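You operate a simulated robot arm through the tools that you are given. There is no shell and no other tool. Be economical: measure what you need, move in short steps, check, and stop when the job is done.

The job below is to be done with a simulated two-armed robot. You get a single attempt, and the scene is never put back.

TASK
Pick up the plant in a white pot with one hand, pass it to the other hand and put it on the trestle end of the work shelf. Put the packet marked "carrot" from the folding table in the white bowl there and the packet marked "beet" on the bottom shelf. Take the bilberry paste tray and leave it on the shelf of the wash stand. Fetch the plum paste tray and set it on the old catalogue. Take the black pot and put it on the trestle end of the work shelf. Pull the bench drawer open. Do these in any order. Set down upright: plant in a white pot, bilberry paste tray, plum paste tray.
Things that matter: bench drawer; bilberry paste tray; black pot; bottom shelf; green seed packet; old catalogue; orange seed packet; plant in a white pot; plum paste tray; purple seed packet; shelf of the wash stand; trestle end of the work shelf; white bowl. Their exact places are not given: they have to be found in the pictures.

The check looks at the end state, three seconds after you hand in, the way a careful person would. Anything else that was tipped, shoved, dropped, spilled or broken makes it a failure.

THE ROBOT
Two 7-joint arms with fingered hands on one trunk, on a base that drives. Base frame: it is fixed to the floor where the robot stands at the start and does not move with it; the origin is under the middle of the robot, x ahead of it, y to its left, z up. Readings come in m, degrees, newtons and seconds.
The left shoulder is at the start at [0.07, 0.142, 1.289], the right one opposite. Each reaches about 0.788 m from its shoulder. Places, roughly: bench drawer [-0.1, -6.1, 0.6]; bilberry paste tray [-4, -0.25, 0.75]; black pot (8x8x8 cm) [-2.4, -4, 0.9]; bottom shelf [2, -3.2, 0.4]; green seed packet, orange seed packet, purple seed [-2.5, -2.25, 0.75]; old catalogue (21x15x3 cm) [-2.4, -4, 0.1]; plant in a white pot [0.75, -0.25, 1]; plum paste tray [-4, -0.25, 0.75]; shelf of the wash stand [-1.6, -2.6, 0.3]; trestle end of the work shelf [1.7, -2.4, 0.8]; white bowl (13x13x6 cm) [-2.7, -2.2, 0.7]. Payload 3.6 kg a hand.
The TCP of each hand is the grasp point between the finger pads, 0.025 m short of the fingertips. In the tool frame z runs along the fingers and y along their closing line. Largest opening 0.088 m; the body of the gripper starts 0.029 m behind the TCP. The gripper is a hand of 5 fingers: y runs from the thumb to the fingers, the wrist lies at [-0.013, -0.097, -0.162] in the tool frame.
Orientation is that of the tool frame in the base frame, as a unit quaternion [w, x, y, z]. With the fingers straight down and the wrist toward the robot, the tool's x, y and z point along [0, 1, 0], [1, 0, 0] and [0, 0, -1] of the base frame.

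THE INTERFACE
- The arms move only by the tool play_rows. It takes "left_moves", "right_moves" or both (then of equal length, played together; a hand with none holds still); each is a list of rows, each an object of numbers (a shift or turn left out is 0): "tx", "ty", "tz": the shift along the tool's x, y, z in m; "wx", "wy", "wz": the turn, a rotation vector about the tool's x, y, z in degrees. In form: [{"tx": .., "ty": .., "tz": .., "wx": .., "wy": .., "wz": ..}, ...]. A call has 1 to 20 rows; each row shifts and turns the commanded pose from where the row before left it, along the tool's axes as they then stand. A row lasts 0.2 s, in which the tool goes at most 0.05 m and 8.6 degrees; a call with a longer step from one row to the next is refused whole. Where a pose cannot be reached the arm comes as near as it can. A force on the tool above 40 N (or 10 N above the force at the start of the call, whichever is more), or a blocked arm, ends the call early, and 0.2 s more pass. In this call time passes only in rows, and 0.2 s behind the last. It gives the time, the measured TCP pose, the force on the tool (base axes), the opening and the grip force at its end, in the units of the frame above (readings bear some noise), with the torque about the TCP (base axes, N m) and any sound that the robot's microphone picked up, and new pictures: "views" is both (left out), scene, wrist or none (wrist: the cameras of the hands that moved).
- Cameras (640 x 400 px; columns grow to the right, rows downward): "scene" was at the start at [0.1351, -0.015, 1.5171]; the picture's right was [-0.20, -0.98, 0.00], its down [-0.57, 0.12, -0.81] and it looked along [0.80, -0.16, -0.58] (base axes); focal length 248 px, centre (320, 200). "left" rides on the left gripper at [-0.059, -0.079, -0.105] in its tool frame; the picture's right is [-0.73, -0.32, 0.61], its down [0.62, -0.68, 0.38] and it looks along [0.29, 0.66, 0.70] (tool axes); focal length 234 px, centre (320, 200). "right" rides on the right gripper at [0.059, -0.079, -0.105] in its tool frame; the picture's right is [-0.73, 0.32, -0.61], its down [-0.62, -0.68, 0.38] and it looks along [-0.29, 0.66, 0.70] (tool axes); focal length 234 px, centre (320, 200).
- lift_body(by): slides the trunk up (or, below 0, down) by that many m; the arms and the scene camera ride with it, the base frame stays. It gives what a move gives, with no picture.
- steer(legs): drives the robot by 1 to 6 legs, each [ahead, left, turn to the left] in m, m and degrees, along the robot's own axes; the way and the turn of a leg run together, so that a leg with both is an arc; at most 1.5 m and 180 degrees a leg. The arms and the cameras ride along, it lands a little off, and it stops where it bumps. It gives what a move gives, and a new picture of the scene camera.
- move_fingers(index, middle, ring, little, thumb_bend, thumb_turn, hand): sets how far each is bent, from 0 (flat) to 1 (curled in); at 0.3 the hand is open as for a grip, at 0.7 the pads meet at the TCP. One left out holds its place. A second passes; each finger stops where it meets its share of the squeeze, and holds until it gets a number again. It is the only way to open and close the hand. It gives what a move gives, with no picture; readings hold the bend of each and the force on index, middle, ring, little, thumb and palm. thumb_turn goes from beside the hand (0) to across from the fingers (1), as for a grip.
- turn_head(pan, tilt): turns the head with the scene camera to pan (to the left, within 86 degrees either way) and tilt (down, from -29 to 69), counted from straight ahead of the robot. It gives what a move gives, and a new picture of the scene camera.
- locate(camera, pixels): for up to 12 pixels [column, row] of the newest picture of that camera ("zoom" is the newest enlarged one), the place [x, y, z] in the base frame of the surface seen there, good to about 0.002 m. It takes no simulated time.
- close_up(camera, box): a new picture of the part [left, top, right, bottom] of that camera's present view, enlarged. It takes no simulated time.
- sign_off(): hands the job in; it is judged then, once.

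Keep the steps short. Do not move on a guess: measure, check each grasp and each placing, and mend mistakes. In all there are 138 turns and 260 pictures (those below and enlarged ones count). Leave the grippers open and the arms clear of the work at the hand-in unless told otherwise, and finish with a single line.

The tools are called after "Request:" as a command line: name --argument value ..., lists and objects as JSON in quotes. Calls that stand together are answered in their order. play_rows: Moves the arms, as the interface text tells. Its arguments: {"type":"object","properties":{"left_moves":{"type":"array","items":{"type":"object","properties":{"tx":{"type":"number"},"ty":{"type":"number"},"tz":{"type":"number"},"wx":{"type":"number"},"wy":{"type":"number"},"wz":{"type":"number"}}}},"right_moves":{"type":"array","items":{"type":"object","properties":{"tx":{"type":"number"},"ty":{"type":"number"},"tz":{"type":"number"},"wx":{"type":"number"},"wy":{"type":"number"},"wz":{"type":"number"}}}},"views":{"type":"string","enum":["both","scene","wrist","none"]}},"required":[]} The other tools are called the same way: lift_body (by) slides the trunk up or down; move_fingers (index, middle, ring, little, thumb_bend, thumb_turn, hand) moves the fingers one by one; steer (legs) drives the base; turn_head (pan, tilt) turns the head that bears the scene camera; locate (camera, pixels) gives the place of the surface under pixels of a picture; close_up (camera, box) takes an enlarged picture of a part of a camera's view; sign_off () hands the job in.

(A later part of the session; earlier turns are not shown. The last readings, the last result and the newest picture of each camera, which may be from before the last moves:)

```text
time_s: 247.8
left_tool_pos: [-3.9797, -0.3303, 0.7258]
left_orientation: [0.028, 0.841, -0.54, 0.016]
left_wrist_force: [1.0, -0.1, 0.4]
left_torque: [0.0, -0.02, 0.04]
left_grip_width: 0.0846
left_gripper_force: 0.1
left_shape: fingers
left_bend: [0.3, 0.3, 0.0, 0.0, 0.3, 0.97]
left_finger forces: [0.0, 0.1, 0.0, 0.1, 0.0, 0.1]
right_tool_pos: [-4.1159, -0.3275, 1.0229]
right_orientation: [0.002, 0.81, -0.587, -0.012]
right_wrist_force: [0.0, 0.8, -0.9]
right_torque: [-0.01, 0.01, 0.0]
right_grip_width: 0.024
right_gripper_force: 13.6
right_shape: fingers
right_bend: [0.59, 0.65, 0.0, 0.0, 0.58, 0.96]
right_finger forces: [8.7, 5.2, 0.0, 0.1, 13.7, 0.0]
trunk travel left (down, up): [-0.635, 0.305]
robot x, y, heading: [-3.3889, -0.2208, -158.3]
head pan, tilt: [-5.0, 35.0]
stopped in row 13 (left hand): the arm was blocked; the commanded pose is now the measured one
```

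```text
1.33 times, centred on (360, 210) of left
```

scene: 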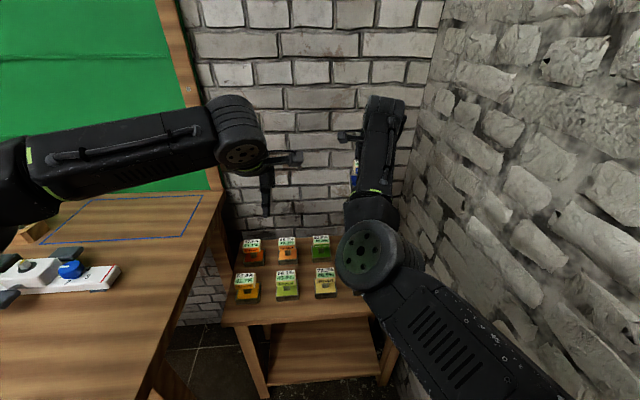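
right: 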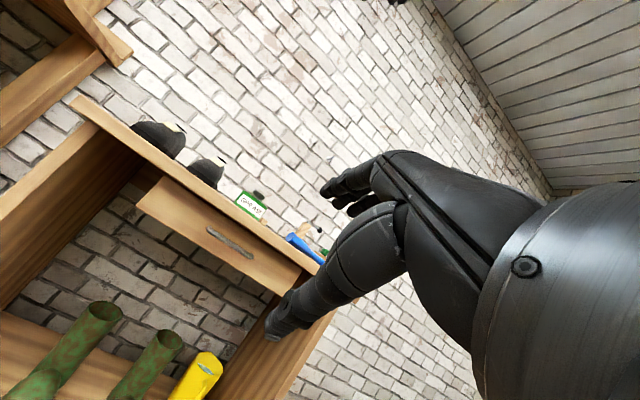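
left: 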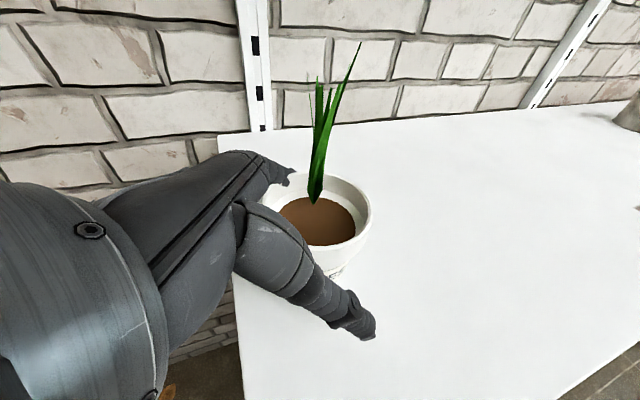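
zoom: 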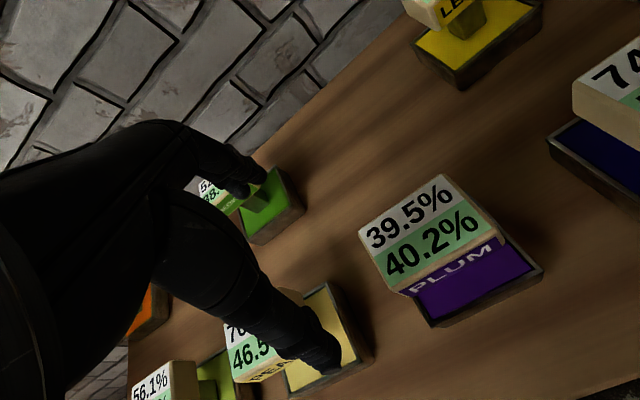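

The left arm is blocked about 5 cm short. I'll look at what it touches.

Request:
turn_head --pan 5 --tilt 45

```text
time_s: 248.5
left_tool_pos: [-3.9803, -0.3307, 0.7271]
left_orientation: [0.028, 0.84, -0.541, 0.016]
left_wrist_force: [1.2, -0.3, 0.5]
left_torque: [0.0, 0.02, 0.0]
left_grip_width: 0.0847
left_gripper_force: 0.1
left_shape: fingers
left_bend: [0.3, 0.3, 0.0, 0.0, 0.3, 0.97]
left_finger forces: [0.0, 0.1, 0.1, 0.0, 0.0, 0.0]
right_tool_pos: [-4.1167, -0.3267, 1.0238]
right_orientation: [0.001, 0.81, -0.586, -0.012]
right_wrist_force: [-0.5, 0.1, -1.5]
right_torque: [0.03, 0.02, 0.0]
right_grip_width: 0.0238
right_gripper_force: 13.6
right_shape: fingers
right_bend: [0.59, 0.65, 0.0, 0.0, 0.58, 0.96]
right_finger forces: [8.5, 5.2, 0.1, 0.0, 13.7, 0.0]
trunk travel left (down, up): [-0.635, 0.305]
robot x, y, heading: [-3.3834, -0.2189, -158.3]
head pan, tilt: [5.0, 45.0]
```

scene: 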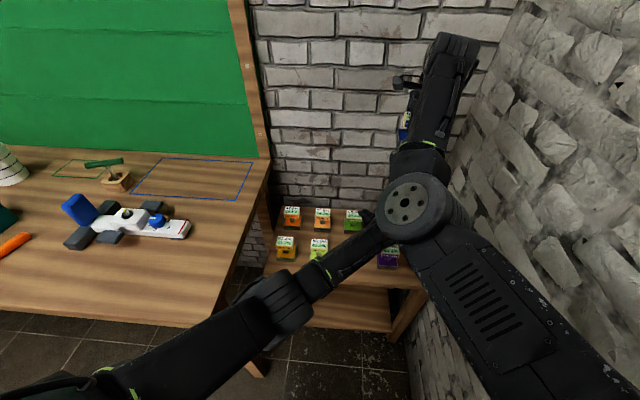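

The right elbow sits right above the plum tray, so both can't be taken at once. I'll take plum on a second trip. Now the left hand withdraws, I back out with bilberry and drive toward the folding table.

Request:
play_rows --left_moves '[{"tx": 0.04}, {"tx": 0.04}, {"tx": 0.04}, {"tx": 0.04}, {"tx": 0.02, "tz": -0.04}, {"tz": -0.045}, {"tz": -0.045}, {"tz": -0.045}, {"tz": -0.045}, {"tz": -0.045}]' --views "none"

Request:
steer --legs '[[-0.5, 0, 0], [0, 0, 90], [0.9, -0.1, 0], [0.4, -0.1, 0]]'

Request:
turn_head --pan 10 --tilt 38

```text
time_s: 250.0
left_tool_pos: [-3.8883, -0.5706, 0.8008]
left_orientation: [0.07, 0.854, -0.509, 0.077]
left_wrist_force: [0.1, -0.3, -0.3]
left_torque: [-0.01, 0.01, 0.0]
left_grip_width: 0.0846
left_gripper_force: 0.1
left_shape: fingers
left_bend: [0.3, 0.3, 0.0, 0.0, 0.3, 0.98]
left_finger forces: [0.0, 0.1, 0.1, 0.0, 0.1, 0.0]
left hand out of reach, approached as far as the arm can: row 6, 7
right_tool_pos: [-4.1164, -0.3295, 1.0242]
right_orientation: [0.0, 0.81, -0.586, -0.012]
right_wrist_force: [-0.4, 0.2, -2.1]
right_torque: [0.01, 0.01, 0.0]
right_grip_width: 0.0239
right_gripper_force: 13.7
right_shape: fingers
right_bend: [0.59, 0.65, 0.0, 0.0, 0.58, 0.96]
right_finger forces: [8.7, 5.4, 0.1, 0.0, 13.7, 0.0]
trunk travel left (down, up): [-0.635, 0.305]
robot x, y, heading: [-3.391, -0.2181, -158.3]
head pan, tilt: [5.0, 45.0]
stopped in row 7 (left hand): the arm was blocked; the commanded pose is now the measured one
```

```text
time_s: 263.2
left_tool_pos: [-2.3107, -1.8283, 0.8008]
left_orientation: [-0.004, 0.967, 0.231, 0.104]
left_wrist_force: [0.7, -0.4, 0.0]
left_torque: [0.03, 0.01, 0.0]
left_grip_width: 0.0846
left_gripper_force: 0.1
left_shape: fingers
left_bend: [0.3, 0.3, 0.0, 0.0, 0.3, 0.98]
left_finger forces: [0.0, 0.0, 0.1, 0.0, 0.1, 0.1]
right_tool_pos: [-2.5568, -2.0516, 1.0228]
right_orientation: [0.009, 0.989, 0.146, -0.009]
right_wrist_force: [0.0, 1.0, -1.7]
right_torque: [-0.02, -0.02, -0.03]
right_grip_width: 0.0233
right_gripper_force: 13.6
right_shape: fingers
right_bend: [0.59, 0.65, 0.0, 0.0, 0.59, 0.96]
right_finger forces: [8.2, 5.3, 0.1, 0.0, 13.0, 0.0]
trunk travel left (down, up): [-0.635, 0.305]
robot x, y, heading: [-2.6477, -1.3141, -69.2]
head pan, tilt: [5.0, 45.0]
```

scene: 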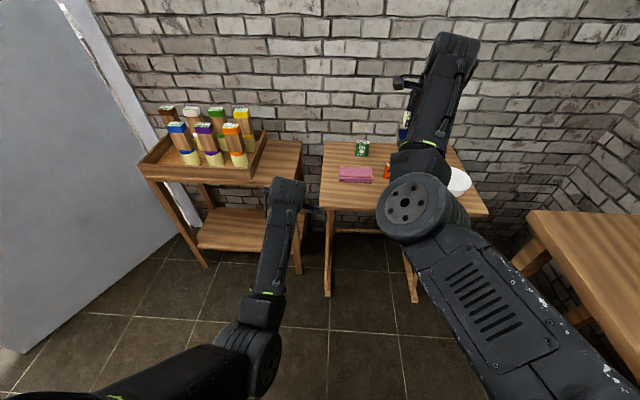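

```text
time_s: 263.9
left_tool_pos: [-2.3115, -1.8278, 0.801]
left_orientation: [-0.005, 0.967, 0.232, 0.105]
left_wrist_force: [0.7, -0.1, 0.2]
left_torque: [-0.03, 0.07, -0.01]
left_grip_width: 0.0849
left_gripper_force: 0.1
left_shape: fingers
left_bend: [0.3, 0.3, 0.0, 0.0, 0.3, 0.98]
left_finger forces: [0.0, 0.1, 0.0, 0.0, 0.1, 0.1]
right_tool_pos: [-2.5576, -2.0503, 1.0235]
right_orientation: [0.009, 0.989, 0.146, -0.008]
right_wrist_force: [0.5, 0.3, -2.1]
right_torque: [-0.04, -0.02, 0.02]
right_grip_width: 0.0231
right_gripper_force: 12.9
right_shape: fingers
right_bend: [0.59, 0.65, 0.0, 0.0, 0.59, 0.96]
right_finger forces: [8.2, 5.3, 0.0, 0.1, 13.0, 0.0]
trunk travel left (down, up): [-0.635, 0.305]
robot x, y, heading: [-2.6467, -1.3176, -69.6]
head pan, tilt: [10.0, 38.0]
```

scene: 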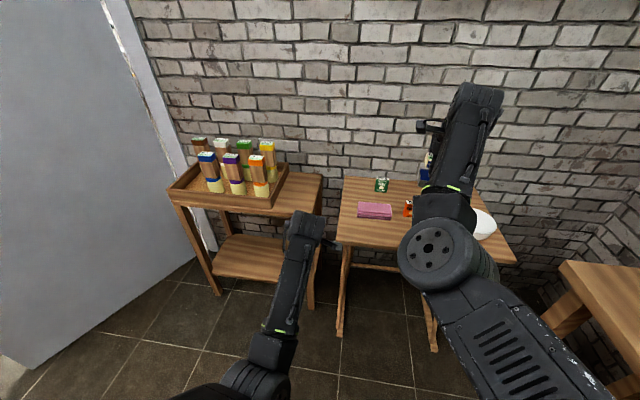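

The right arm blocks the view of the packets. I'll swing the right hand to the right and back, straighten and raise the left hand, and look closely.

Request:
play_rows --right_moves '[{"tx": -0.04, "ty": -0.03}, {"tx": -0.04, "ty": -0.03}, {"tx": -0.04, "ty": -0.03}, {"tx": -0.04, "ty": -0.03}, {"tx": -0.04, "ty": -0.03}, {"tx": -0.04, "ty": -0.03}]' --left_moves '[{"wy": -6}, {"wy": -6}, {"tz": -0.045}, {"tz": -0.045}, {"tz": -0.045}, {"tz": -0.02}]' --views "scene"

Request:
close_up --camera "scene" --box '[330, 160, 530, 280]'

```text
time_s: 265.3
left_tool_pos: [-2.2637, -1.8731, 0.8799]
left_orientation: [0.02, 0.969, 0.246, 0.022]
left_wrist_force: [0.1, -0.7, 0.6]
left_torque: [0.02, -0.01, 0.0]
left_grip_width: 0.0847
left_gripper_force: 0.0
left_shape: fingers
left_bend: [0.3, 0.3, 0.0, 0.0, 0.3, 0.98]
left_finger forces: [0.1, 0.0, 0.0, 0.0, 0.1, 0.0]
left hand out of reach, approached as far as the arm can: row 3, 4, 5, 6
right_tool_pos: [-2.8458, -1.9963, 1.0216]
right_orientation: [0.01, 0.989, 0.146, -0.007]
right_wrist_force: [0.1, 0.1, -2.0]
right_torque: [0.01, -0.02, -0.03]
right_grip_width: 0.0229
right_gripper_force: 13.5
right_shape: fingers
right_bend: [0.59, 0.65, 0.0, 0.0, 0.59, 0.96]
right_finger forces: [8.2, 5.4, 0.0, 0.1, 12.9, 0.1]
right hand out of reach, approached as far as the arm can: row 1, 2, 3
trunk travel left (down, up): [-0.635, 0.305]
robot x, y, heading: [-2.6522, -1.3186, -69.8]
head pan, tilt: [10.0, 38.0]
```

scene: 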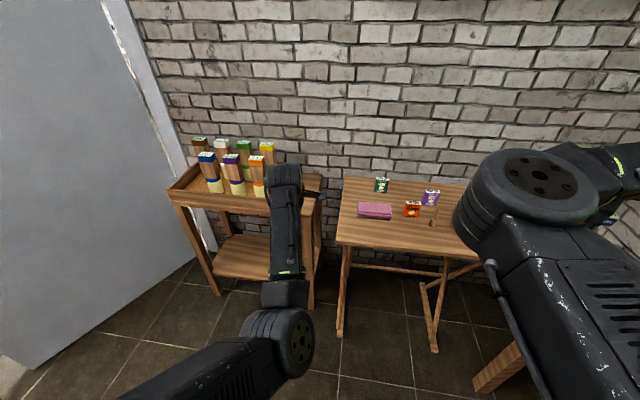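

```text
3.20 times, centred on (430, 220) of scene
```

zoom: 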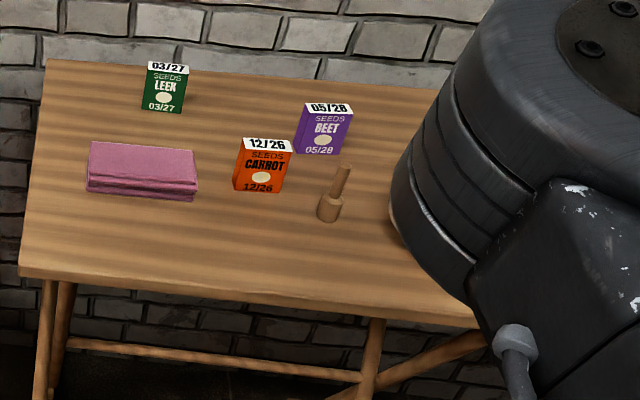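

Orange is CARROT, purple is BEET. Measuring both boxes.

Request:
locate --camera "zoom" --pixels '[[247, 142], [290, 146], [244, 152], [287, 153], [236, 186], [282, 191], [308, 104], [352, 108], [305, 118], [348, 121], [296, 150], [342, 154]]'

Request:
locate --camera "scene" --pixels '[[433, 221], [435, 212], [375, 210], [381, 190], [345, 240], [470, 255], [440, 183], [616, 165], [350, 180]]'

```text
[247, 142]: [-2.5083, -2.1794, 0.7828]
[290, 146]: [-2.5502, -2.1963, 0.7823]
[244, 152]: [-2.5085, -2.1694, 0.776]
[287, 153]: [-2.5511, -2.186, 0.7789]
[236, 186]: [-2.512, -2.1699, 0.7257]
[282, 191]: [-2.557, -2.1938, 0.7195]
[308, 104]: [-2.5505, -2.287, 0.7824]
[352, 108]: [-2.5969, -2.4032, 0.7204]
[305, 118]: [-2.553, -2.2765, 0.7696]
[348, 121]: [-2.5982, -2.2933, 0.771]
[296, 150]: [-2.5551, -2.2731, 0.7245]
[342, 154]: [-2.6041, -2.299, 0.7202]
```

```text
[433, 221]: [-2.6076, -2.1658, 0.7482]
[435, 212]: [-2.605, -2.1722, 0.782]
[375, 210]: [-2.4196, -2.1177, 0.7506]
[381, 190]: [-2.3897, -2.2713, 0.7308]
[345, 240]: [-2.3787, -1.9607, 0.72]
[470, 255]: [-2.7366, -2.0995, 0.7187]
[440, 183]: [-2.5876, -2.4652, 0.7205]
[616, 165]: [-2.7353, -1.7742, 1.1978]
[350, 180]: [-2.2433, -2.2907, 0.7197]
```

Carrot box centre ≈(-2.526,-2.187), beet ≈(-2.572,-2.294), tops 0.783. I'll pull the right hand back, centre the left hand, straighten its yaw, and drive up to the table.

Request:
play_rows --right_moves '[{"ty": -0.04}, {"ty": -0.04}, {"ty": -0.04}, {"ty": -0.03}, {"tx": 0}, {"tx": 0}]' --left_moves '[{"tx": -0.043, "ty": -0.0125, "wz": 3.5}, {"tx": -0.043, "ty": -0.0125, "wz": 3.5}, {"tx": -0.043, "ty": -0.0125}, {"tx": -0.043, "ty": -0.0125}, {"tx": -0.043, "ty": -0.0125}, {"tx": -0.043, "ty": -0.0125}]' --views "none"

Request:
steer --legs '[[0.278, -0.1, 0]]'

Request:
close_up --camera "left" --box '[160, 80, 560, 360]'

```text
time_s: 266.9
left_tool_pos: [-2.5149, -1.9366, 0.8573]
left_orientation: [0.025, 0.981, 0.191, 0.019]
left_wrist_force: [-0.4, -0.8, 0.1]
left_torque: [-0.02, 0.01, 0.04]
left_grip_width: 0.0846
left_gripper_force: 0.0
left_shape: fingers
left_bend: [0.3, 0.3, 0.0, 0.0, 0.3, 0.98]
left_finger forces: [0.0, 0.0, 0.1, 0.0, 0.0, 0.1]
left hand out of reach, approached as far as the arm can: row 1, 2, 3, 4, 5
right_tool_pos: [-2.8839, -1.854, 1.0206]
right_orientation: [0.01, 0.989, 0.146, -0.008]
right_wrist_force: [-0.8, 0.4, -1.8]
right_torque: [0.01, 0.01, -0.03]
right_grip_width: 0.0226
right_gripper_force: 13.4
right_shape: fingers
right_bend: [0.59, 0.65, 0.0, 0.0, 0.59, 0.96]
right_finger forces: [8.2, 5.6, 0.0, 0.0, 12.7, 0.1]
trunk travel left (down, up): [-0.635, 0.305]
robot x, y, heading: [-2.6502, -1.3177, -69.5]
head pan, tilt: [10.0, 38.0]
stopped in row 6 (left hand): the arm was blocked; the commanded pose is now the measured one
```

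```text
time_s: 268.9
left_tool_pos: [-2.5142, -2.2306, 0.8526]
left_orientation: [0.025, 0.981, 0.19, 0.019]
left_wrist_force: [0.6, -0.4, -0.4]
left_torque: [0.05, 0.03, 0.0]
left_grip_width: 0.0847
left_gripper_force: 0.1
left_shape: fingers
left_bend: [0.3, 0.3, 0.0, 0.0, 0.3, 0.98]
left_finger forces: [0.0, 0.0, 0.1, 0.0, 0.0, 0.0]
right_tool_pos: [-2.8831, -2.1505, 1.0209]
right_orientation: [0.008, 0.989, 0.146, -0.007]
right_wrist_force: [-0.4, -0.1, -2.0]
right_torque: [-0.02, -0.01, 0.04]
right_grip_width: 0.0228
right_gripper_force: 13.5
right_shape: fingers
right_bend: [0.59, 0.65, 0.0, 0.0, 0.59, 0.96]
right_finger forces: [8.2, 5.5, 0.0, 0.0, 12.8, 0.0]
trunk travel left (down, up): [-0.635, 0.305]
robot x, y, heading: [-2.6468, -1.6113, -69.3]
head pan, tilt: [10.0, 38.0]
```

scene: 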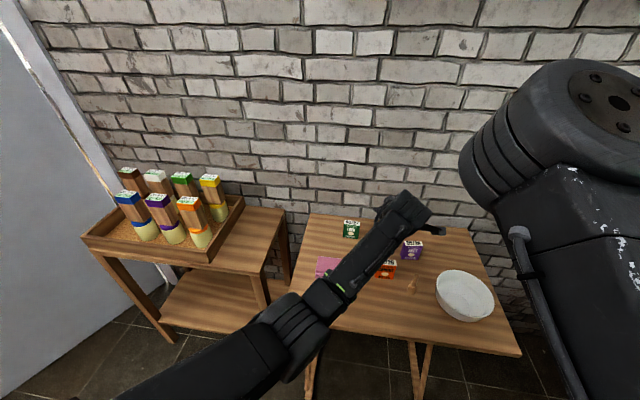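

```text
1.43 times, centred on (360, 220) of left
```

zoom: 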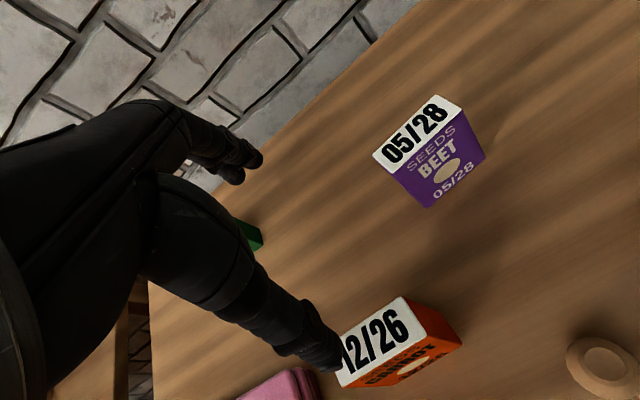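

Request:
locate --camera "zoom" --pixels '[[403, 300], [408, 325], [342, 350], [348, 372], [380, 340], [437, 97], [460, 108], [374, 156], [394, 172], [418, 135]]'

Request:
locate --camera "scene" --pixels '[[437, 288], [493, 300], [460, 272], [468, 318], [465, 295]]'

```text
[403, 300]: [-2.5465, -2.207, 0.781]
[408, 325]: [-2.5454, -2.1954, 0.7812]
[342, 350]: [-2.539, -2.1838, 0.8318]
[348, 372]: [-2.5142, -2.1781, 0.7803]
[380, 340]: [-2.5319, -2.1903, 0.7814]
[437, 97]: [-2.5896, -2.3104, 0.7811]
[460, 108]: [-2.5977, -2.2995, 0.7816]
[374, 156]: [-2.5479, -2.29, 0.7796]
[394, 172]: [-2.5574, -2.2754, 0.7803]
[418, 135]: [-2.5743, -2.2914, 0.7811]
```

```text
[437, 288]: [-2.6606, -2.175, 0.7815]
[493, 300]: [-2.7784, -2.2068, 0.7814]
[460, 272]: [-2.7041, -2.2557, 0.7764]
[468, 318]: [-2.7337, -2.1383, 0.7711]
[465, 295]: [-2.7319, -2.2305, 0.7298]
```

Carrot is centred at (-2.530,-2.190), bowl at (-2.72,-2.197), rim 0.78. I'll shift the base back 4.6 cm to align, lower the left hand over the carrot box, pinch, and lift.

Request:
steer --legs '[[-0.047, -0.006, 0]]'

Request:
play_rows --left_moves '[{"tz": 0.03}, {"tz": 0.03}, {"tz": 0.025}]' --views "none"

Request:
close_up --camera "left" --box '[160, 100, 480, 340]'

Request:
move_fingers --hand "left" --index 0.78 --middle 0.78 --thumb_bend 0.75

```text
time_s: 269.9
left_tool_pos: [-2.5342, -2.1889, 0.8538]
left_orientation: [0.025, 0.981, 0.192, 0.02]
left_wrist_force: [-0.4, -0.6, 0.1]
left_torque: [0.03, -0.02, 0.0]
left_grip_width: 0.0851
left_gripper_force: 0.0
left_shape: fingers
left_bend: [0.3, 0.3, 0.0, 0.0, 0.3, 0.98]
left_finger forces: [0.1, 0.1, 0.0, 0.0, 0.0, 0.1]
right_tool_pos: [-2.9051, -2.1095, 1.0208]
right_orientation: [0.009, 0.989, 0.147, -0.008]
right_wrist_force: [0.3, -0.5, -1.4]
right_torque: [-0.02, -0.01, -0.01]
right_grip_width: 0.0228
right_gripper_force: 13.3
right_shape: fingers
right_bend: [0.59, 0.65, 0.0, 0.0, 0.59, 0.96]
right_finger forces: [8.2, 5.5, 0.1, 0.0, 12.7, 0.1]
trunk travel left (down, up): [-0.635, 0.305]
robot x, y, heading: [-2.6734, -1.5718, -69.4]
head pan, tilt: [10.0, 38.0]
```

scene: 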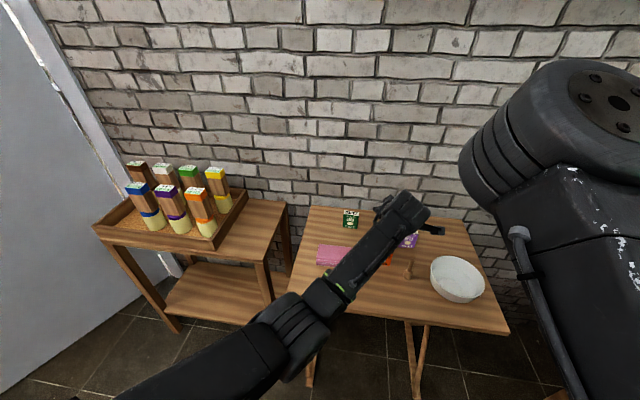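

```text
time_s: 270.6
left_tool_pos: [-2.508, -2.1974, 0.7707]
left_orientation: [0.028, 0.978, 0.203, 0.031]
left_wrist_force: [-0.3, 0.0, -1.5]
left_torque: [-0.02, -0.02, 0.02]
left_grip_width: 0.0847
left_gripper_force: 0.1
left_shape: fingers
left_bend: [0.3, 0.3, 0.0, 0.0, 0.3, 0.98]
left_finger forces: [0.0, 0.0, 0.0, 0.0, 0.0, 0.0]
right_tool_pos: [-2.9045, -2.1086, 1.0204]
right_orientation: [0.009, 0.989, 0.147, -0.008]
right_wrist_force: [0.2, 0.5, -1.2]
right_torque: [0.04, -0.03, 0.0]
right_grip_width: 0.0228
right_gripper_force: 13.6
right_shape: fingers
right_bend: [0.59, 0.65, 0.0, 0.0, 0.59, 0.96]
right_finger forces: [8.3, 5.5, 0.1, 0.0, 12.7, 0.0]
trunk travel left (down, up): [-0.635, 0.305]
robot x, y, heading: [-2.67, -1.5759, -69.6]
head pan, tilt: [10.0, 38.0]
```

```text
1.67 times, centred on (320, 220) of left
```

zoom: 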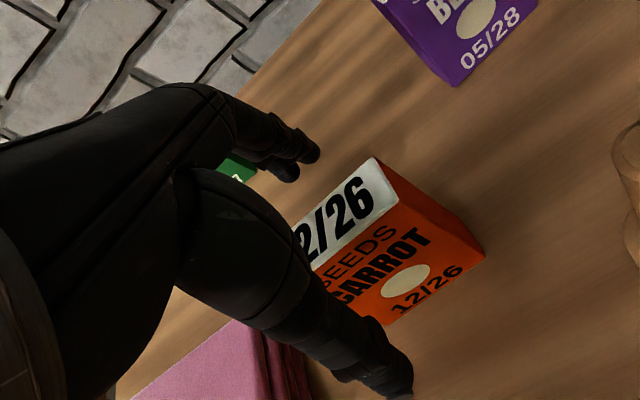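

```text
time_s: 271.6
left_tool_pos: [-2.5087, -2.1943, 0.7664]
left_orientation: [0.026, 0.978, 0.202, 0.032]
left_wrist_force: [-1.4, -0.2, 2.8]
left_torque: [0.0, 0.11, -0.03]
left_grip_width: 0.0123
left_gripper_force: 15.2
left_shape: fingers
left_bend: [0.75, 0.77, 0.0, 0.0, 0.64, 0.95]
left_finger forces: [12.4, 5.3, 0.0, 0.1, 12.5, 0.0]
right_tool_pos: [-2.9056, -2.1096, 1.0224]
right_orientation: [0.009, 0.989, 0.147, -0.008]
right_wrist_force: [0.2, -0.4, -1.6]
right_torque: [-0.02, 0.01, 0.01]
right_grip_width: 0.0229
right_gripper_force: 13.0
right_shape: fingers
right_bend: [0.59, 0.65, 0.0, 0.0, 0.59, 0.96]
right_finger forces: [8.2, 5.5, 0.0, 0.1, 12.8, 0.0]
trunk travel left (down, up): [-0.635, 0.305]
robot x, y, heading: [-2.6709, -1.5736, -69.6]
head pan, tilt: [10.0, 38.0]
```

Carrot is pinched (12 N). I'll lift with the trunk and rotate the base -17.4°, which swings it exactly over the bowl, then check.

Request:
lift_body --by 0.12

Request:
steer --legs '[[0, 0, -17.4]]'

Request:
close_up --camera "left" --box '[160, 80, 560, 360]'

```text
time_s: 273.1
left_tool_pos: [-2.5076, -2.1937, 0.884]
left_orientation: [0.024, 0.978, 0.204, 0.034]
left_wrist_force: [-0.1, 0.9, -0.8]
left_torque: [0.01, 0.0, 0.0]
left_grip_width: 0.0122
left_gripper_force: 13.1
left_shape: fingers
left_bend: [0.75, 0.77, 0.0, 0.0, 0.64, 0.95]
left_finger forces: [11.8, 2.8, 0.0, 0.0, 12.7, 0.0]
right_tool_pos: [-2.9046, -2.1097, 1.1413]
right_orientation: [0.009, 0.989, 0.148, -0.007]
right_wrist_force: [0.2, -0.3, -1.8]
right_torque: [-0.02, -0.01, 0.02]
right_grip_width: 0.023
right_gripper_force: 12.9
right_shape: fingers
right_bend: [0.59, 0.65, 0.0, 0.0, 0.59, 0.96]
right_finger forces: [8.2, 5.6, 0.0, 0.0, 12.8, 0.0]
trunk travel left (down, up): [-0.755, 0.185]
robot x, y, heading: [-2.6689, -1.5681, -69.6]
head pan, tilt: [10.0, 38.0]
```

```text
time_s: 274.5
left_tool_pos: [-2.7018, -2.2135, 0.8835]
left_orientation: [0.029, 0.998, 0.053, 0.028]
left_wrist_force: [-0.2, -0.3, -0.1]
left_torque: [-0.02, 0.01, -0.02]
left_grip_width: 0.0125
left_gripper_force: 13.3
left_shape: fingers
left_bend: [0.75, 0.77, 0.0, 0.0, 0.64, 0.95]
left_finger forces: [11.7, 2.7, 0.1, 0.1, 12.4, 0.0]
right_tool_pos: [-3.0543, -2.0139, 1.141]
right_orientation: [0.007, 1.0, -0.006, -0.011]
right_wrist_force: [0.0, 0.1, -1.5]
right_torque: [-0.03, 0.02, 0.0]
right_grip_width: 0.0225
right_gripper_force: 12.8
right_shape: fingers
right_bend: [0.59, 0.65, 0.0, 0.0, 0.59, 0.96]
right_finger forces: [8.2, 5.5, 0.0, 0.0, 12.7, 0.0]
trunk travel left (down, up): [-0.755, 0.185]
robot x, y, heading: [-2.671, -1.5715, -87.1]
head pan, tilt: [10.0, 38.0]
```

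scene: 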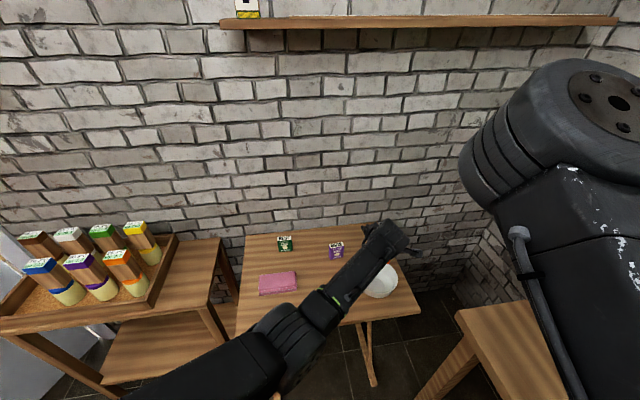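

```text
1.43 times, centred on (360, 220) of left
```

zoom: 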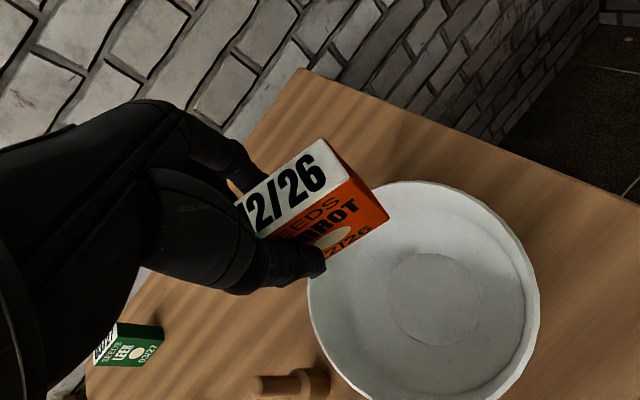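

The carrot box is over the bowl. Lowering 7 cm, releasing, and raising again.

Request:
lift_body --by -0.07

Request:
move_fingers --hand "left" --index 0.35 --middle 0.35 --thumb_bend 0.4

Request:
lift_body --by 0.1

Request:
steer --legs '[[0, 0, 17.4]]'

Request:
close_up --camera "left" --box '[160, 80, 639, 380]'

```text
time_s: 275.6
left_tool_pos: [-2.6984, -2.2152, 0.8135]
left_orientation: [0.03, 0.998, 0.054, 0.031]
left_wrist_force: [-0.1, 0.0, -0.8]
left_torque: [-0.01, -0.02, 0.01]
left_grip_width: 0.0123
left_gripper_force: 13.7
left_shape: fingers
left_bend: [0.75, 0.77, 0.0, 0.0, 0.64, 0.95]
left_finger forces: [11.8, 2.6, 0.1, 0.0, 12.5, 0.1]
right_tool_pos: [-3.0556, -2.0126, 1.0712]
right_orientation: [0.008, 1.0, -0.006, -0.009]
right_wrist_force: [0.3, -0.4, -1.8]
right_torque: [0.03, -0.02, 0.01]
right_grip_width: 0.0228
right_gripper_force: 13.6
right_shape: fingers
right_bend: [0.59, 0.65, 0.0, 0.0, 0.59, 0.96]
right_finger forces: [8.2, 5.5, 0.0, 0.0, 12.6, 0.0]
trunk travel left (down, up): [-0.685, 0.255]
robot x, y, heading: [-2.6711, -1.5713, -87.0]
head pan, tilt: [10.0, 38.0]
```

```text
time_s: 276.6
left_tool_pos: [-2.6968, -2.2152, 0.812]
left_orientation: [0.029, 0.998, 0.055, 0.032]
left_wrist_force: [-0.6, -0.6, 0.4]
left_torque: [-0.01, 0.0, 0.03]
left_grip_width: 0.0685
left_gripper_force: 0.1
left_shape: fingers
left_bend: [0.35, 0.35, 0.0, 0.0, 0.4, 0.97]
left_finger forces: [0.0, 0.0, 0.1, 0.1, 0.0, 0.0]
right_tool_pos: [-3.055, -2.0124, 1.0717]
right_orientation: [0.006, 1.0, -0.007, -0.009]
right_wrist_force: [-0.3, -0.1, -1.1]
right_torque: [0.03, -0.01, 0.01]
right_grip_width: 0.0224
right_gripper_force: 13.9
right_shape: fingers
right_bend: [0.59, 0.65, 0.0, 0.0, 0.59, 0.96]
right_finger forces: [8.3, 5.5, 0.1, 0.0, 12.7, 0.0]
trunk travel left (down, up): [-0.685, 0.255]
robot x, y, heading: [-2.67, -1.5707, -87.1]
head pan, tilt: [10.0, 38.0]
```

```text
time_s: 277.9
left_tool_pos: [-2.6953, -2.2161, 0.9137]
left_orientation: [0.029, 0.998, 0.055, 0.032]
left_wrist_force: [0.7, 0.3, -0.3]
left_torque: [0.01, -0.01, 0.0]
left_grip_width: 0.0688
left_gripper_force: 0.0
left_shape: fingers
left_bend: [0.35, 0.35, 0.0, 0.0, 0.4, 0.97]
left_finger forces: [0.0, 0.1, 0.0, 0.0, 0.0, 0.1]
right_tool_pos: [-3.056, -2.015, 1.1697]
right_orientation: [0.007, 1.0, -0.006, -0.009]
right_wrist_force: [-0.5, -0.6, -1.6]
right_torque: [-0.01, -0.02, -0.02]
right_grip_width: 0.0227
right_gripper_force: 12.5
right_shape: fingers
right_bend: [0.59, 0.65, 0.0, 0.0, 0.59, 0.96]
right_finger forces: [8.1, 5.5, 0.0, 0.0, 12.7, 0.1]
trunk travel left (down, up): [-0.785, 0.155]
robot x, y, heading: [-2.6718, -1.5725, -87.0]
head pan, tilt: [10.0, 38.0]
```

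```text
time_s: 279.3
left_tool_pos: [-2.508, -2.1959, 0.9131]
left_orientation: [0.025, 0.978, 0.203, 0.036]
left_wrist_force: [0.4, 0.3, 0.4]
left_torque: [-0.03, 0.03, 0.01]
left_grip_width: 0.0684
left_gripper_force: 0.1
left_shape: fingers
left_bend: [0.35, 0.35, 0.0, 0.0, 0.4, 0.97]
left_finger forces: [0.0, 0.0, 0.1, 0.1, 0.1, 0.1]
right_tool_pos: [-2.9096, -2.1074, 1.1718]
right_orientation: [0.009, 0.99, 0.142, -0.008]
right_wrist_force: [0.7, 0.4, -2.2]
right_torque: [-0.01, -0.06, -0.02]
right_grip_width: 0.0228
right_gripper_force: 12.9
right_shape: fingers
right_bend: [0.59, 0.65, 0.0, 0.0, 0.59, 0.96]
right_finger forces: [8.2, 5.5, 0.0, 0.0, 12.6, 0.1]
trunk travel left (down, up): [-0.785, 0.155]
robot x, y, heading: [-2.6685, -1.5699, -69.9]
head pan, tilt: [10.0, 38.0]
```

scene: 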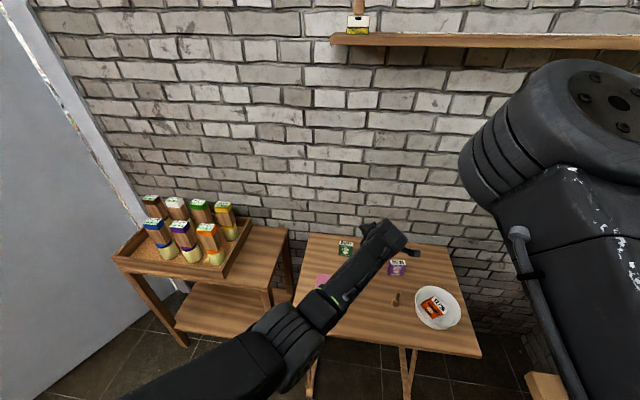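

```text
1.33 times, centred on (400, 230) of left
```

zoom: 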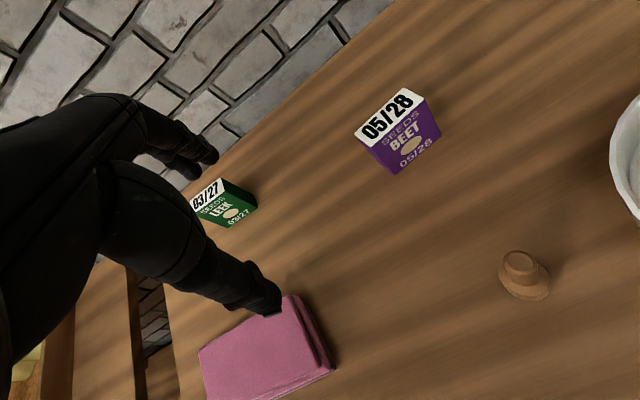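

Carrot lies in the bowl. For the beet box I'll move the base 7 cm ahead and 10 cm right, lower with the trunk, and pinch.

Request:
steer --legs '[[0.069, -0.1, 0]]'

Request:
lift_body --by -0.1

Request:
close_up --camera "left" --box '[160, 80, 560, 360]'

```text
time_s: 280.6
left_tool_pos: [-2.5769, -2.2915, 0.9132]
left_orientation: [0.026, 0.978, 0.202, 0.036]
left_wrist_force: [-0.1, 0.4, 0.0]
left_torque: [0.0, 0.01, -0.01]
left_grip_width: 0.0687
left_gripper_force: 0.1
left_shape: fingers
left_bend: [0.35, 0.35, 0.0, 0.0, 0.4, 0.97]
left_finger forces: [0.0, 0.0, 0.0, 0.0, 0.1, 0.1]
right_tool_pos: [-2.981, -2.2034, 1.1715]
right_orientation: [0.009, 0.99, 0.142, -0.008]
right_wrist_force: [-0.3, -0.2, -1.1]
right_torque: [-0.02, -0.01, 0.01]
right_grip_width: 0.0223
right_gripper_force: 13.1
right_shape: fingers
right_bend: [0.59, 0.65, 0.0, 0.0, 0.59, 0.96]
right_finger forces: [8.1, 5.5, 0.1, 0.1, 12.6, 0.0]
trunk travel left (down, up): [-0.785, 0.155]
robot x, y, heading: [-2.7409, -1.6728, -70.0]
head pan, tilt: [10.0, 38.0]
```

scene: 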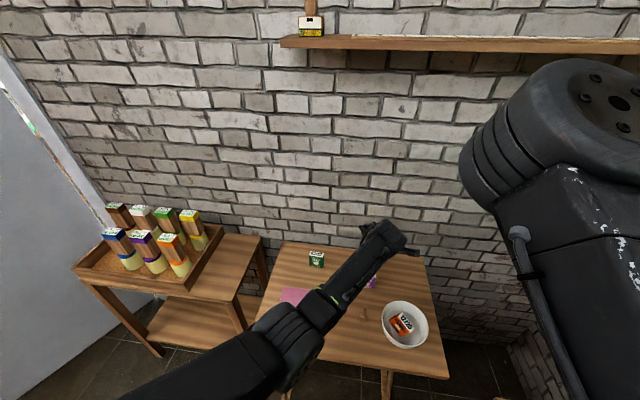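

```text
time_s: 281.9
left_tool_pos: [-2.5771, -2.293, 0.8133]
left_orientation: [0.025, 0.978, 0.203, 0.036]
left_wrist_force: [-0.1, 0.8, -1.3]
left_torque: [0.01, -0.01, 0.0]
left_grip_width: 0.0685
left_gripper_force: 0.1
left_shape: fingers
left_bend: [0.35, 0.35, 0.0, 0.0, 0.4, 0.97]
left_finger forces: [0.1, 0.1, 0.0, 0.0, 0.0, 0.1]
right_tool_pos: [-2.9793, -2.206, 1.0701]
right_orientation: [0.009, 0.99, 0.142, -0.007]
right_wrist_force: [-0.7, -1.2, -1.7]
right_torque: [0.01, 0.0, -0.01]
right_grip_width: 0.0225
right_gripper_force: 13.2
right_shape: fingers
right_bend: [0.59, 0.65, 0.0, 0.0, 0.59, 0.96]
right_finger forces: [8.2, 5.5, 0.0, 0.0, 12.6, 0.0]
trunk travel left (down, up): [-0.685, 0.255]
robot x, y, heading: [-2.7393, -1.6693, -69.9]
head pan, tilt: [10.0, 38.0]
```

```text
1.43 times, centred on (360, 220) of left
```

zoom: 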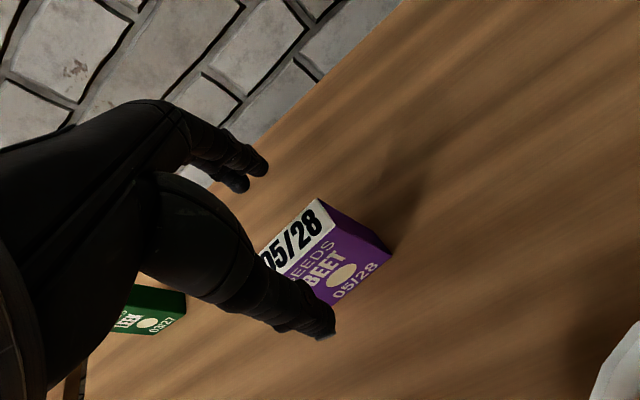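

Fingers straddle the beet box. Lowering 4.7 cm, pinching, lifting, then bringing both arms forward into a narrow pose.

Request:
lift_body --by -0.047

Request:
move_fingers --hand "left" --index 0.78 --middle 0.78 --thumb_bend 0.75

Request:
lift_body --by 0.16

Request:
steer --legs '[[-0.3, 0.5, 0]]'

Request:
play_rows --right_moves '[{"tx": 0.04, "ty": 0.045}, {"tx": 0.04, "ty": 0.045}, {"tx": 0.04, "ty": 0.045}, {"tx": 0.04, "ty": 0.045}, {"tx": 0.04, "ty": 0.045}, {"tx": 0.03, "ty": 0.04}]' --left_moves '[{"tx": 0.04}, {"tx": 0.04}, {"tx": 0.04}, {"tx": 0.02}, {"tx": 0}, {"tx": 0}]' --views "scene"

```text
time_s: 282.8
left_tool_pos: [-2.5763, -2.2924, 0.7684]
left_orientation: [0.024, 0.978, 0.202, 0.036]
left_wrist_force: [-0.4, -0.3, 0.6]
left_torque: [-0.04, -0.03, -0.01]
left_grip_width: 0.0684
left_gripper_force: 0.0
left_shape: fingers
left_bend: [0.35, 0.35, 0.0, 0.0, 0.4, 0.97]
left_finger forces: [0.1, 0.0, 0.1, 0.0, 0.0, 0.1]
right_tool_pos: [-2.9811, -2.2046, 1.0232]
right_orientation: [0.009, 0.99, 0.141, -0.008]
right_wrist_force: [0.5, -0.8, -1.7]
right_torque: [0.02, -0.04, 0.0]
right_grip_width: 0.0225
right_gripper_force: 13.1
right_shape: fingers
right_bend: [0.59, 0.65, 0.0, 0.0, 0.59, 0.96]
right_finger forces: [8.2, 5.5, 0.1, 0.1, 12.6, 0.1]
trunk travel left (down, up): [-0.638, 0.302]
robot x, y, heading: [-2.7399, -1.6672, -70.1]
head pan, tilt: [10.0, 38.0]
```

```text
time_s: 283.8
left_tool_pos: [-2.5771, -2.2927, 0.7656]
left_orientation: [0.024, 0.978, 0.202, 0.037]
left_wrist_force: [0.0, -0.5, 0.1]
left_torque: [-0.03, 0.0, -0.01]
left_grip_width: 0.0127
left_gripper_force: 16.2
left_shape: fingers
left_bend: [0.74, 0.75, 0.0, 0.0, 0.64, 0.94]
left_finger forces: [9.1, 7.3, 0.0, 0.0, 16.4, 0.0]
right_tool_pos: [-2.9802, -2.2043, 1.0227]
right_orientation: [0.008, 0.99, 0.141, -0.008]
right_wrist_force: [-0.8, 0.8, -1.1]
right_torque: [0.0, -0.02, -0.03]
right_grip_width: 0.0223
right_gripper_force: 13.2
right_shape: fingers
right_bend: [0.59, 0.65, 0.0, 0.0, 0.59, 0.96]
right_finger forces: [8.3, 5.6, 0.0, 0.1, 12.6, 0.1]
trunk travel left (down, up): [-0.638, 0.302]
robot x, y, heading: [-2.737, -1.6679, -70.1]
head pan, tilt: [10.0, 38.0]
```

```text
time_s: 285.6
left_tool_pos: [-2.5769, -2.2933, 0.9261]
left_orientation: [0.023, 0.978, 0.203, 0.036]
left_wrist_force: [0.3, 0.2, 0.0]
left_torque: [0.02, 0.0, 0.0]
left_grip_width: 0.0128
left_gripper_force: 16.7
left_shape: fingers
left_bend: [0.74, 0.75, 0.0, 0.0, 0.64, 0.94]
left_finger forces: [9.2, 7.2, 0.0, 0.1, 16.3, 0.1]
right_tool_pos: [-2.9801, -2.2049, 1.1833]
right_orientation: [0.009, 0.99, 0.141, -0.007]
right_wrist_force: [0.1, 0.1, -1.0]
right_torque: [0.02, -0.03, 0.0]
right_grip_width: 0.0225
right_gripper_force: 13.3
right_shape: fingers
right_bend: [0.59, 0.65, 0.0, 0.0, 0.59, 0.96]
right_finger forces: [8.3, 5.5, 0.1, 0.0, 12.5, 0.0]
trunk travel left (down, up): [-0.798, 0.142]
robot x, y, heading: [-2.7384, -1.6692, -69.9]
head pan, tilt: [10.0, 38.0]
```

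```text
time_s: 288.9
left_tool_pos: [-2.2121, -1.838, 0.9264]
left_orientation: [0.024, 0.978, 0.204, 0.037]
left_wrist_force: [0.1, -0.6, -0.4]
left_torque: [-0.01, 0.0, 0.02]
left_grip_width: 0.0129
left_gripper_force: 16.3
left_shape: fingers
left_bend: [0.74, 0.75, 0.0, 0.0, 0.64, 0.94]
left_finger forces: [9.1, 7.3, 0.0, 0.0, 16.4, 0.0]
right_tool_pos: [-2.6161, -1.7501, 1.1852]
right_orientation: [0.008, 0.99, 0.143, -0.008]
right_wrist_force: [-0.4, -0.2, -2.7]
right_torque: [0.0, -0.02, 0.06]
right_grip_width: 0.0226
right_gripper_force: 13.5
right_shape: fingers
right_bend: [0.59, 0.65, 0.0, 0.0, 0.59, 0.96]
right_finger forces: [8.2, 5.6, 0.0, 0.0, 12.6, 0.0]
trunk travel left (down, up): [-0.798, 0.142]
robot x, y, heading: [-2.3808, -1.2172, -69.9]
head pan, tilt: [10.0, 38.0]
```

scene: 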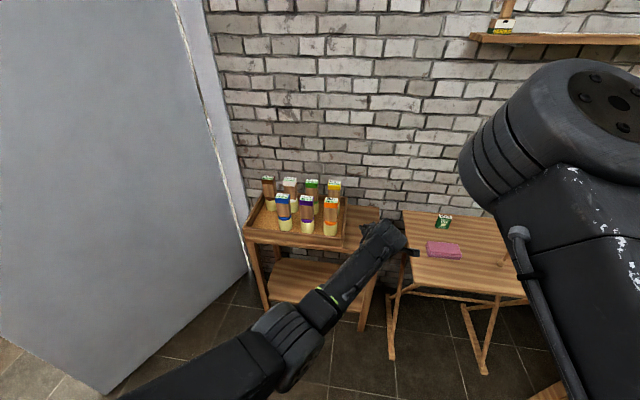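

```text
refused: row 1 steps farther than a row can; nothing moved
```

Beet is held (16 N). The arm rows were too long; repeating with smaller steps, then driving round the door's free end.

Request:
play_rows --right_moves '[{"tx": 0.03, "ty": 0.034}, {"tx": 0.03, "ty": 0.034}, {"tx": 0.03, "ty": 0.034}, {"tx": 0.03, "ty": 0.034}, {"tx": 0.03, "ty": 0.034}, {"tx": 0.03, "ty": 0.034}, {"tx": 0.03, "ty": 0.034}, {"tx": 0.03, "ty": 0.034}]' --left_moves '[{"tx": 0.04}, {"tx": 0.04}, {"tx": 0.04}, {"tx": 0.02}, {"tx": 0}, {"tx": 0}, {"tx": 0}, {"tx": 0}]' --views "none"

Request:
steer --legs '[[0, 0, 70], [0.1, 0.77, 0], [0.75, 0, 0], [0.67, 0.2, 0], [0, 0, -91]]'

Request:
turn_head --pan 0 --tilt 40

```text
time_s: 290.7
left_tool_pos: [-2.0834, -1.7813, 0.9339]
left_orientation: [0.024, 0.978, 0.204, 0.036]
left_wrist_force: [-0.1, 0.3, -0.1]
left_torque: [0.01, 0.0, -0.02]
left_grip_width: 0.0128
left_gripper_force: 16.6
left_shape: fingers
left_bend: [0.74, 0.75, 0.0, 0.0, 0.64, 0.94]
left_finger forces: [9.6, 6.9, 0.0, 0.0, 16.7, 0.0]
right_tool_pos: [-2.3098, -1.9442, 1.1817]
right_orientation: [0.007, 0.99, 0.144, -0.01]
right_wrist_force: [-1.1, 0.5, -2.1]
right_torque: [0.03, 0.0, 0.01]
right_grip_width: 0.0225
right_gripper_force: 12.9
right_shape: fingers
right_bend: [0.59, 0.66, 0.0, 0.0, 0.6, 0.96]
right_finger forces: [8.2, 5.7, 0.0, 0.1, 12.6, 0.0]
trunk travel left (down, up): [-0.798, 0.142]
robot x, y, heading: [-2.3775, -1.2153, -69.6]
head pan, tilt: [10.0, 38.0]
```

```text
time_s: 308.9
left_tool_pos: [-0.782, -0.9392, 0.9349]
left_orientation: [0.031, 0.999, -0.005, 0.031]
left_wrist_force: [0.6, 0.1, -0.2]
left_torque: [-0.01, 0.0, 0.01]
left_grip_width: 0.0117
left_gripper_force: 16.4
left_shape: fingers
left_bend: [0.75, 0.76, 0.0, 0.0, 0.64, 0.94]
left_finger forces: [10.5, 5.6, 0.1, 0.0, 16.2, 0.0]
right_tool_pos: [-1.0541, -0.9944, 1.1845]
right_orientation: [0.007, 0.998, -0.067, -0.01]
right_wrist_force: [-0.6, 0.3, -2.0]
right_torque: [-0.02, -0.01, -0.03]
right_grip_width: 0.0214
right_gripper_force: 12.0
right_shape: fingers
right_bend: [0.71, 0.66, 0.0, 0.0, 0.6, 0.96]
right_finger forces: [7.7, 5.2, 0.0, 0.0, 11.6, 0.0]
trunk travel left (down, up): [-0.798, 0.142]
robot x, y, heading: [-0.8179, -0.3043, -93.8]
head pan, tilt: [10.0, 38.0]
```

scene: 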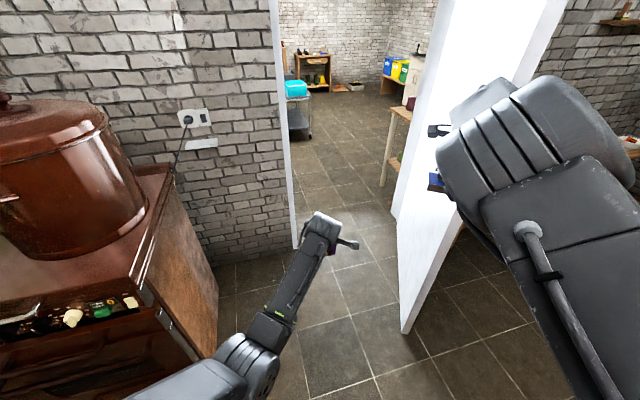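

```text
time_s: 309.6
left_tool_pos: [-0.7814, -0.9382, 0.9347]
left_orientation: [0.03, 0.999, -0.004, 0.03]
left_wrist_force: [0.6, -0.5, -1.2]
left_torque: [0.01, -0.01, 0.01]
left_grip_width: 0.0118
left_gripper_force: 16.1
left_shape: fingers
left_bend: [0.75, 0.76, 0.0, 0.0, 0.64, 0.94]
left_finger forces: [10.5, 5.6, 0.1, 0.0, 16.2, 0.1]
right_tool_pos: [-1.0539, -0.9945, 1.1839]
right_orientation: [0.008, 0.998, -0.066, -0.009]
right_wrist_force: [0.1, 0.4, -1.7]
right_torque: [-0.02, 0.01, 0.01]
right_grip_width: 0.0215
right_gripper_force: 11.9
right_shape: fingers
right_bend: [0.71, 0.66, 0.0, 0.0, 0.6, 0.96]
right_finger forces: [7.6, 5.2, 0.1, 0.0, 11.6, 0.1]
trunk travel left (down, up): [-0.798, 0.142]
robot x, y, heading: [-0.8124, -0.302, -94.1]
head pan, tilt: [0.0, 40.0]
```

scene: 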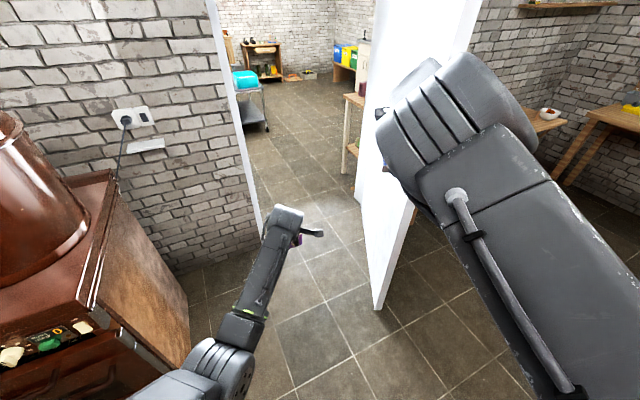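

Measuring the right arm's sideways extent before the doorway, and checking the tray in the right hand.

Request:
locate --camera "scene" --pixels '[[520, 110], [545, 170], [600, 300], [480, 70], [400, 100], [215, 320], [275, 350], [377, 310], [265, 220], [500, 160]]'

Request:
close_up --camera "right" --box '[120, 60, 520, 360]'

```text
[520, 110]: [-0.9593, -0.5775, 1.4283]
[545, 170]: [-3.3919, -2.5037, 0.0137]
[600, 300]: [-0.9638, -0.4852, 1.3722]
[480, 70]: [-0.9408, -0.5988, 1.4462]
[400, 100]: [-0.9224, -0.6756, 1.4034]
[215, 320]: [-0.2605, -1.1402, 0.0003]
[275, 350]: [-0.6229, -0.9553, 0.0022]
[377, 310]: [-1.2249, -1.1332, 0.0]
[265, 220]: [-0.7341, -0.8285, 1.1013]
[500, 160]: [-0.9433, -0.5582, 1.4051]
```

```text
1.33 times, centred on (320, 210) of right
```

zoom: 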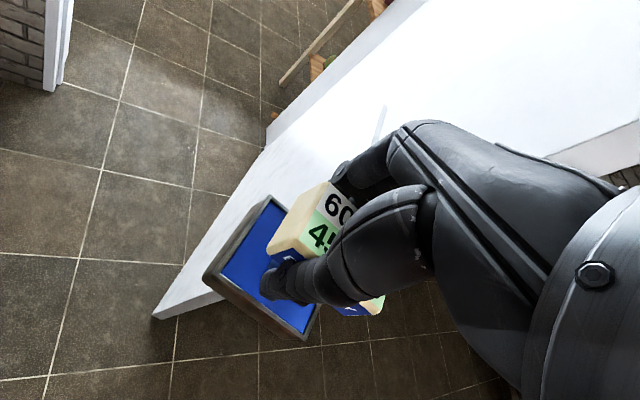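

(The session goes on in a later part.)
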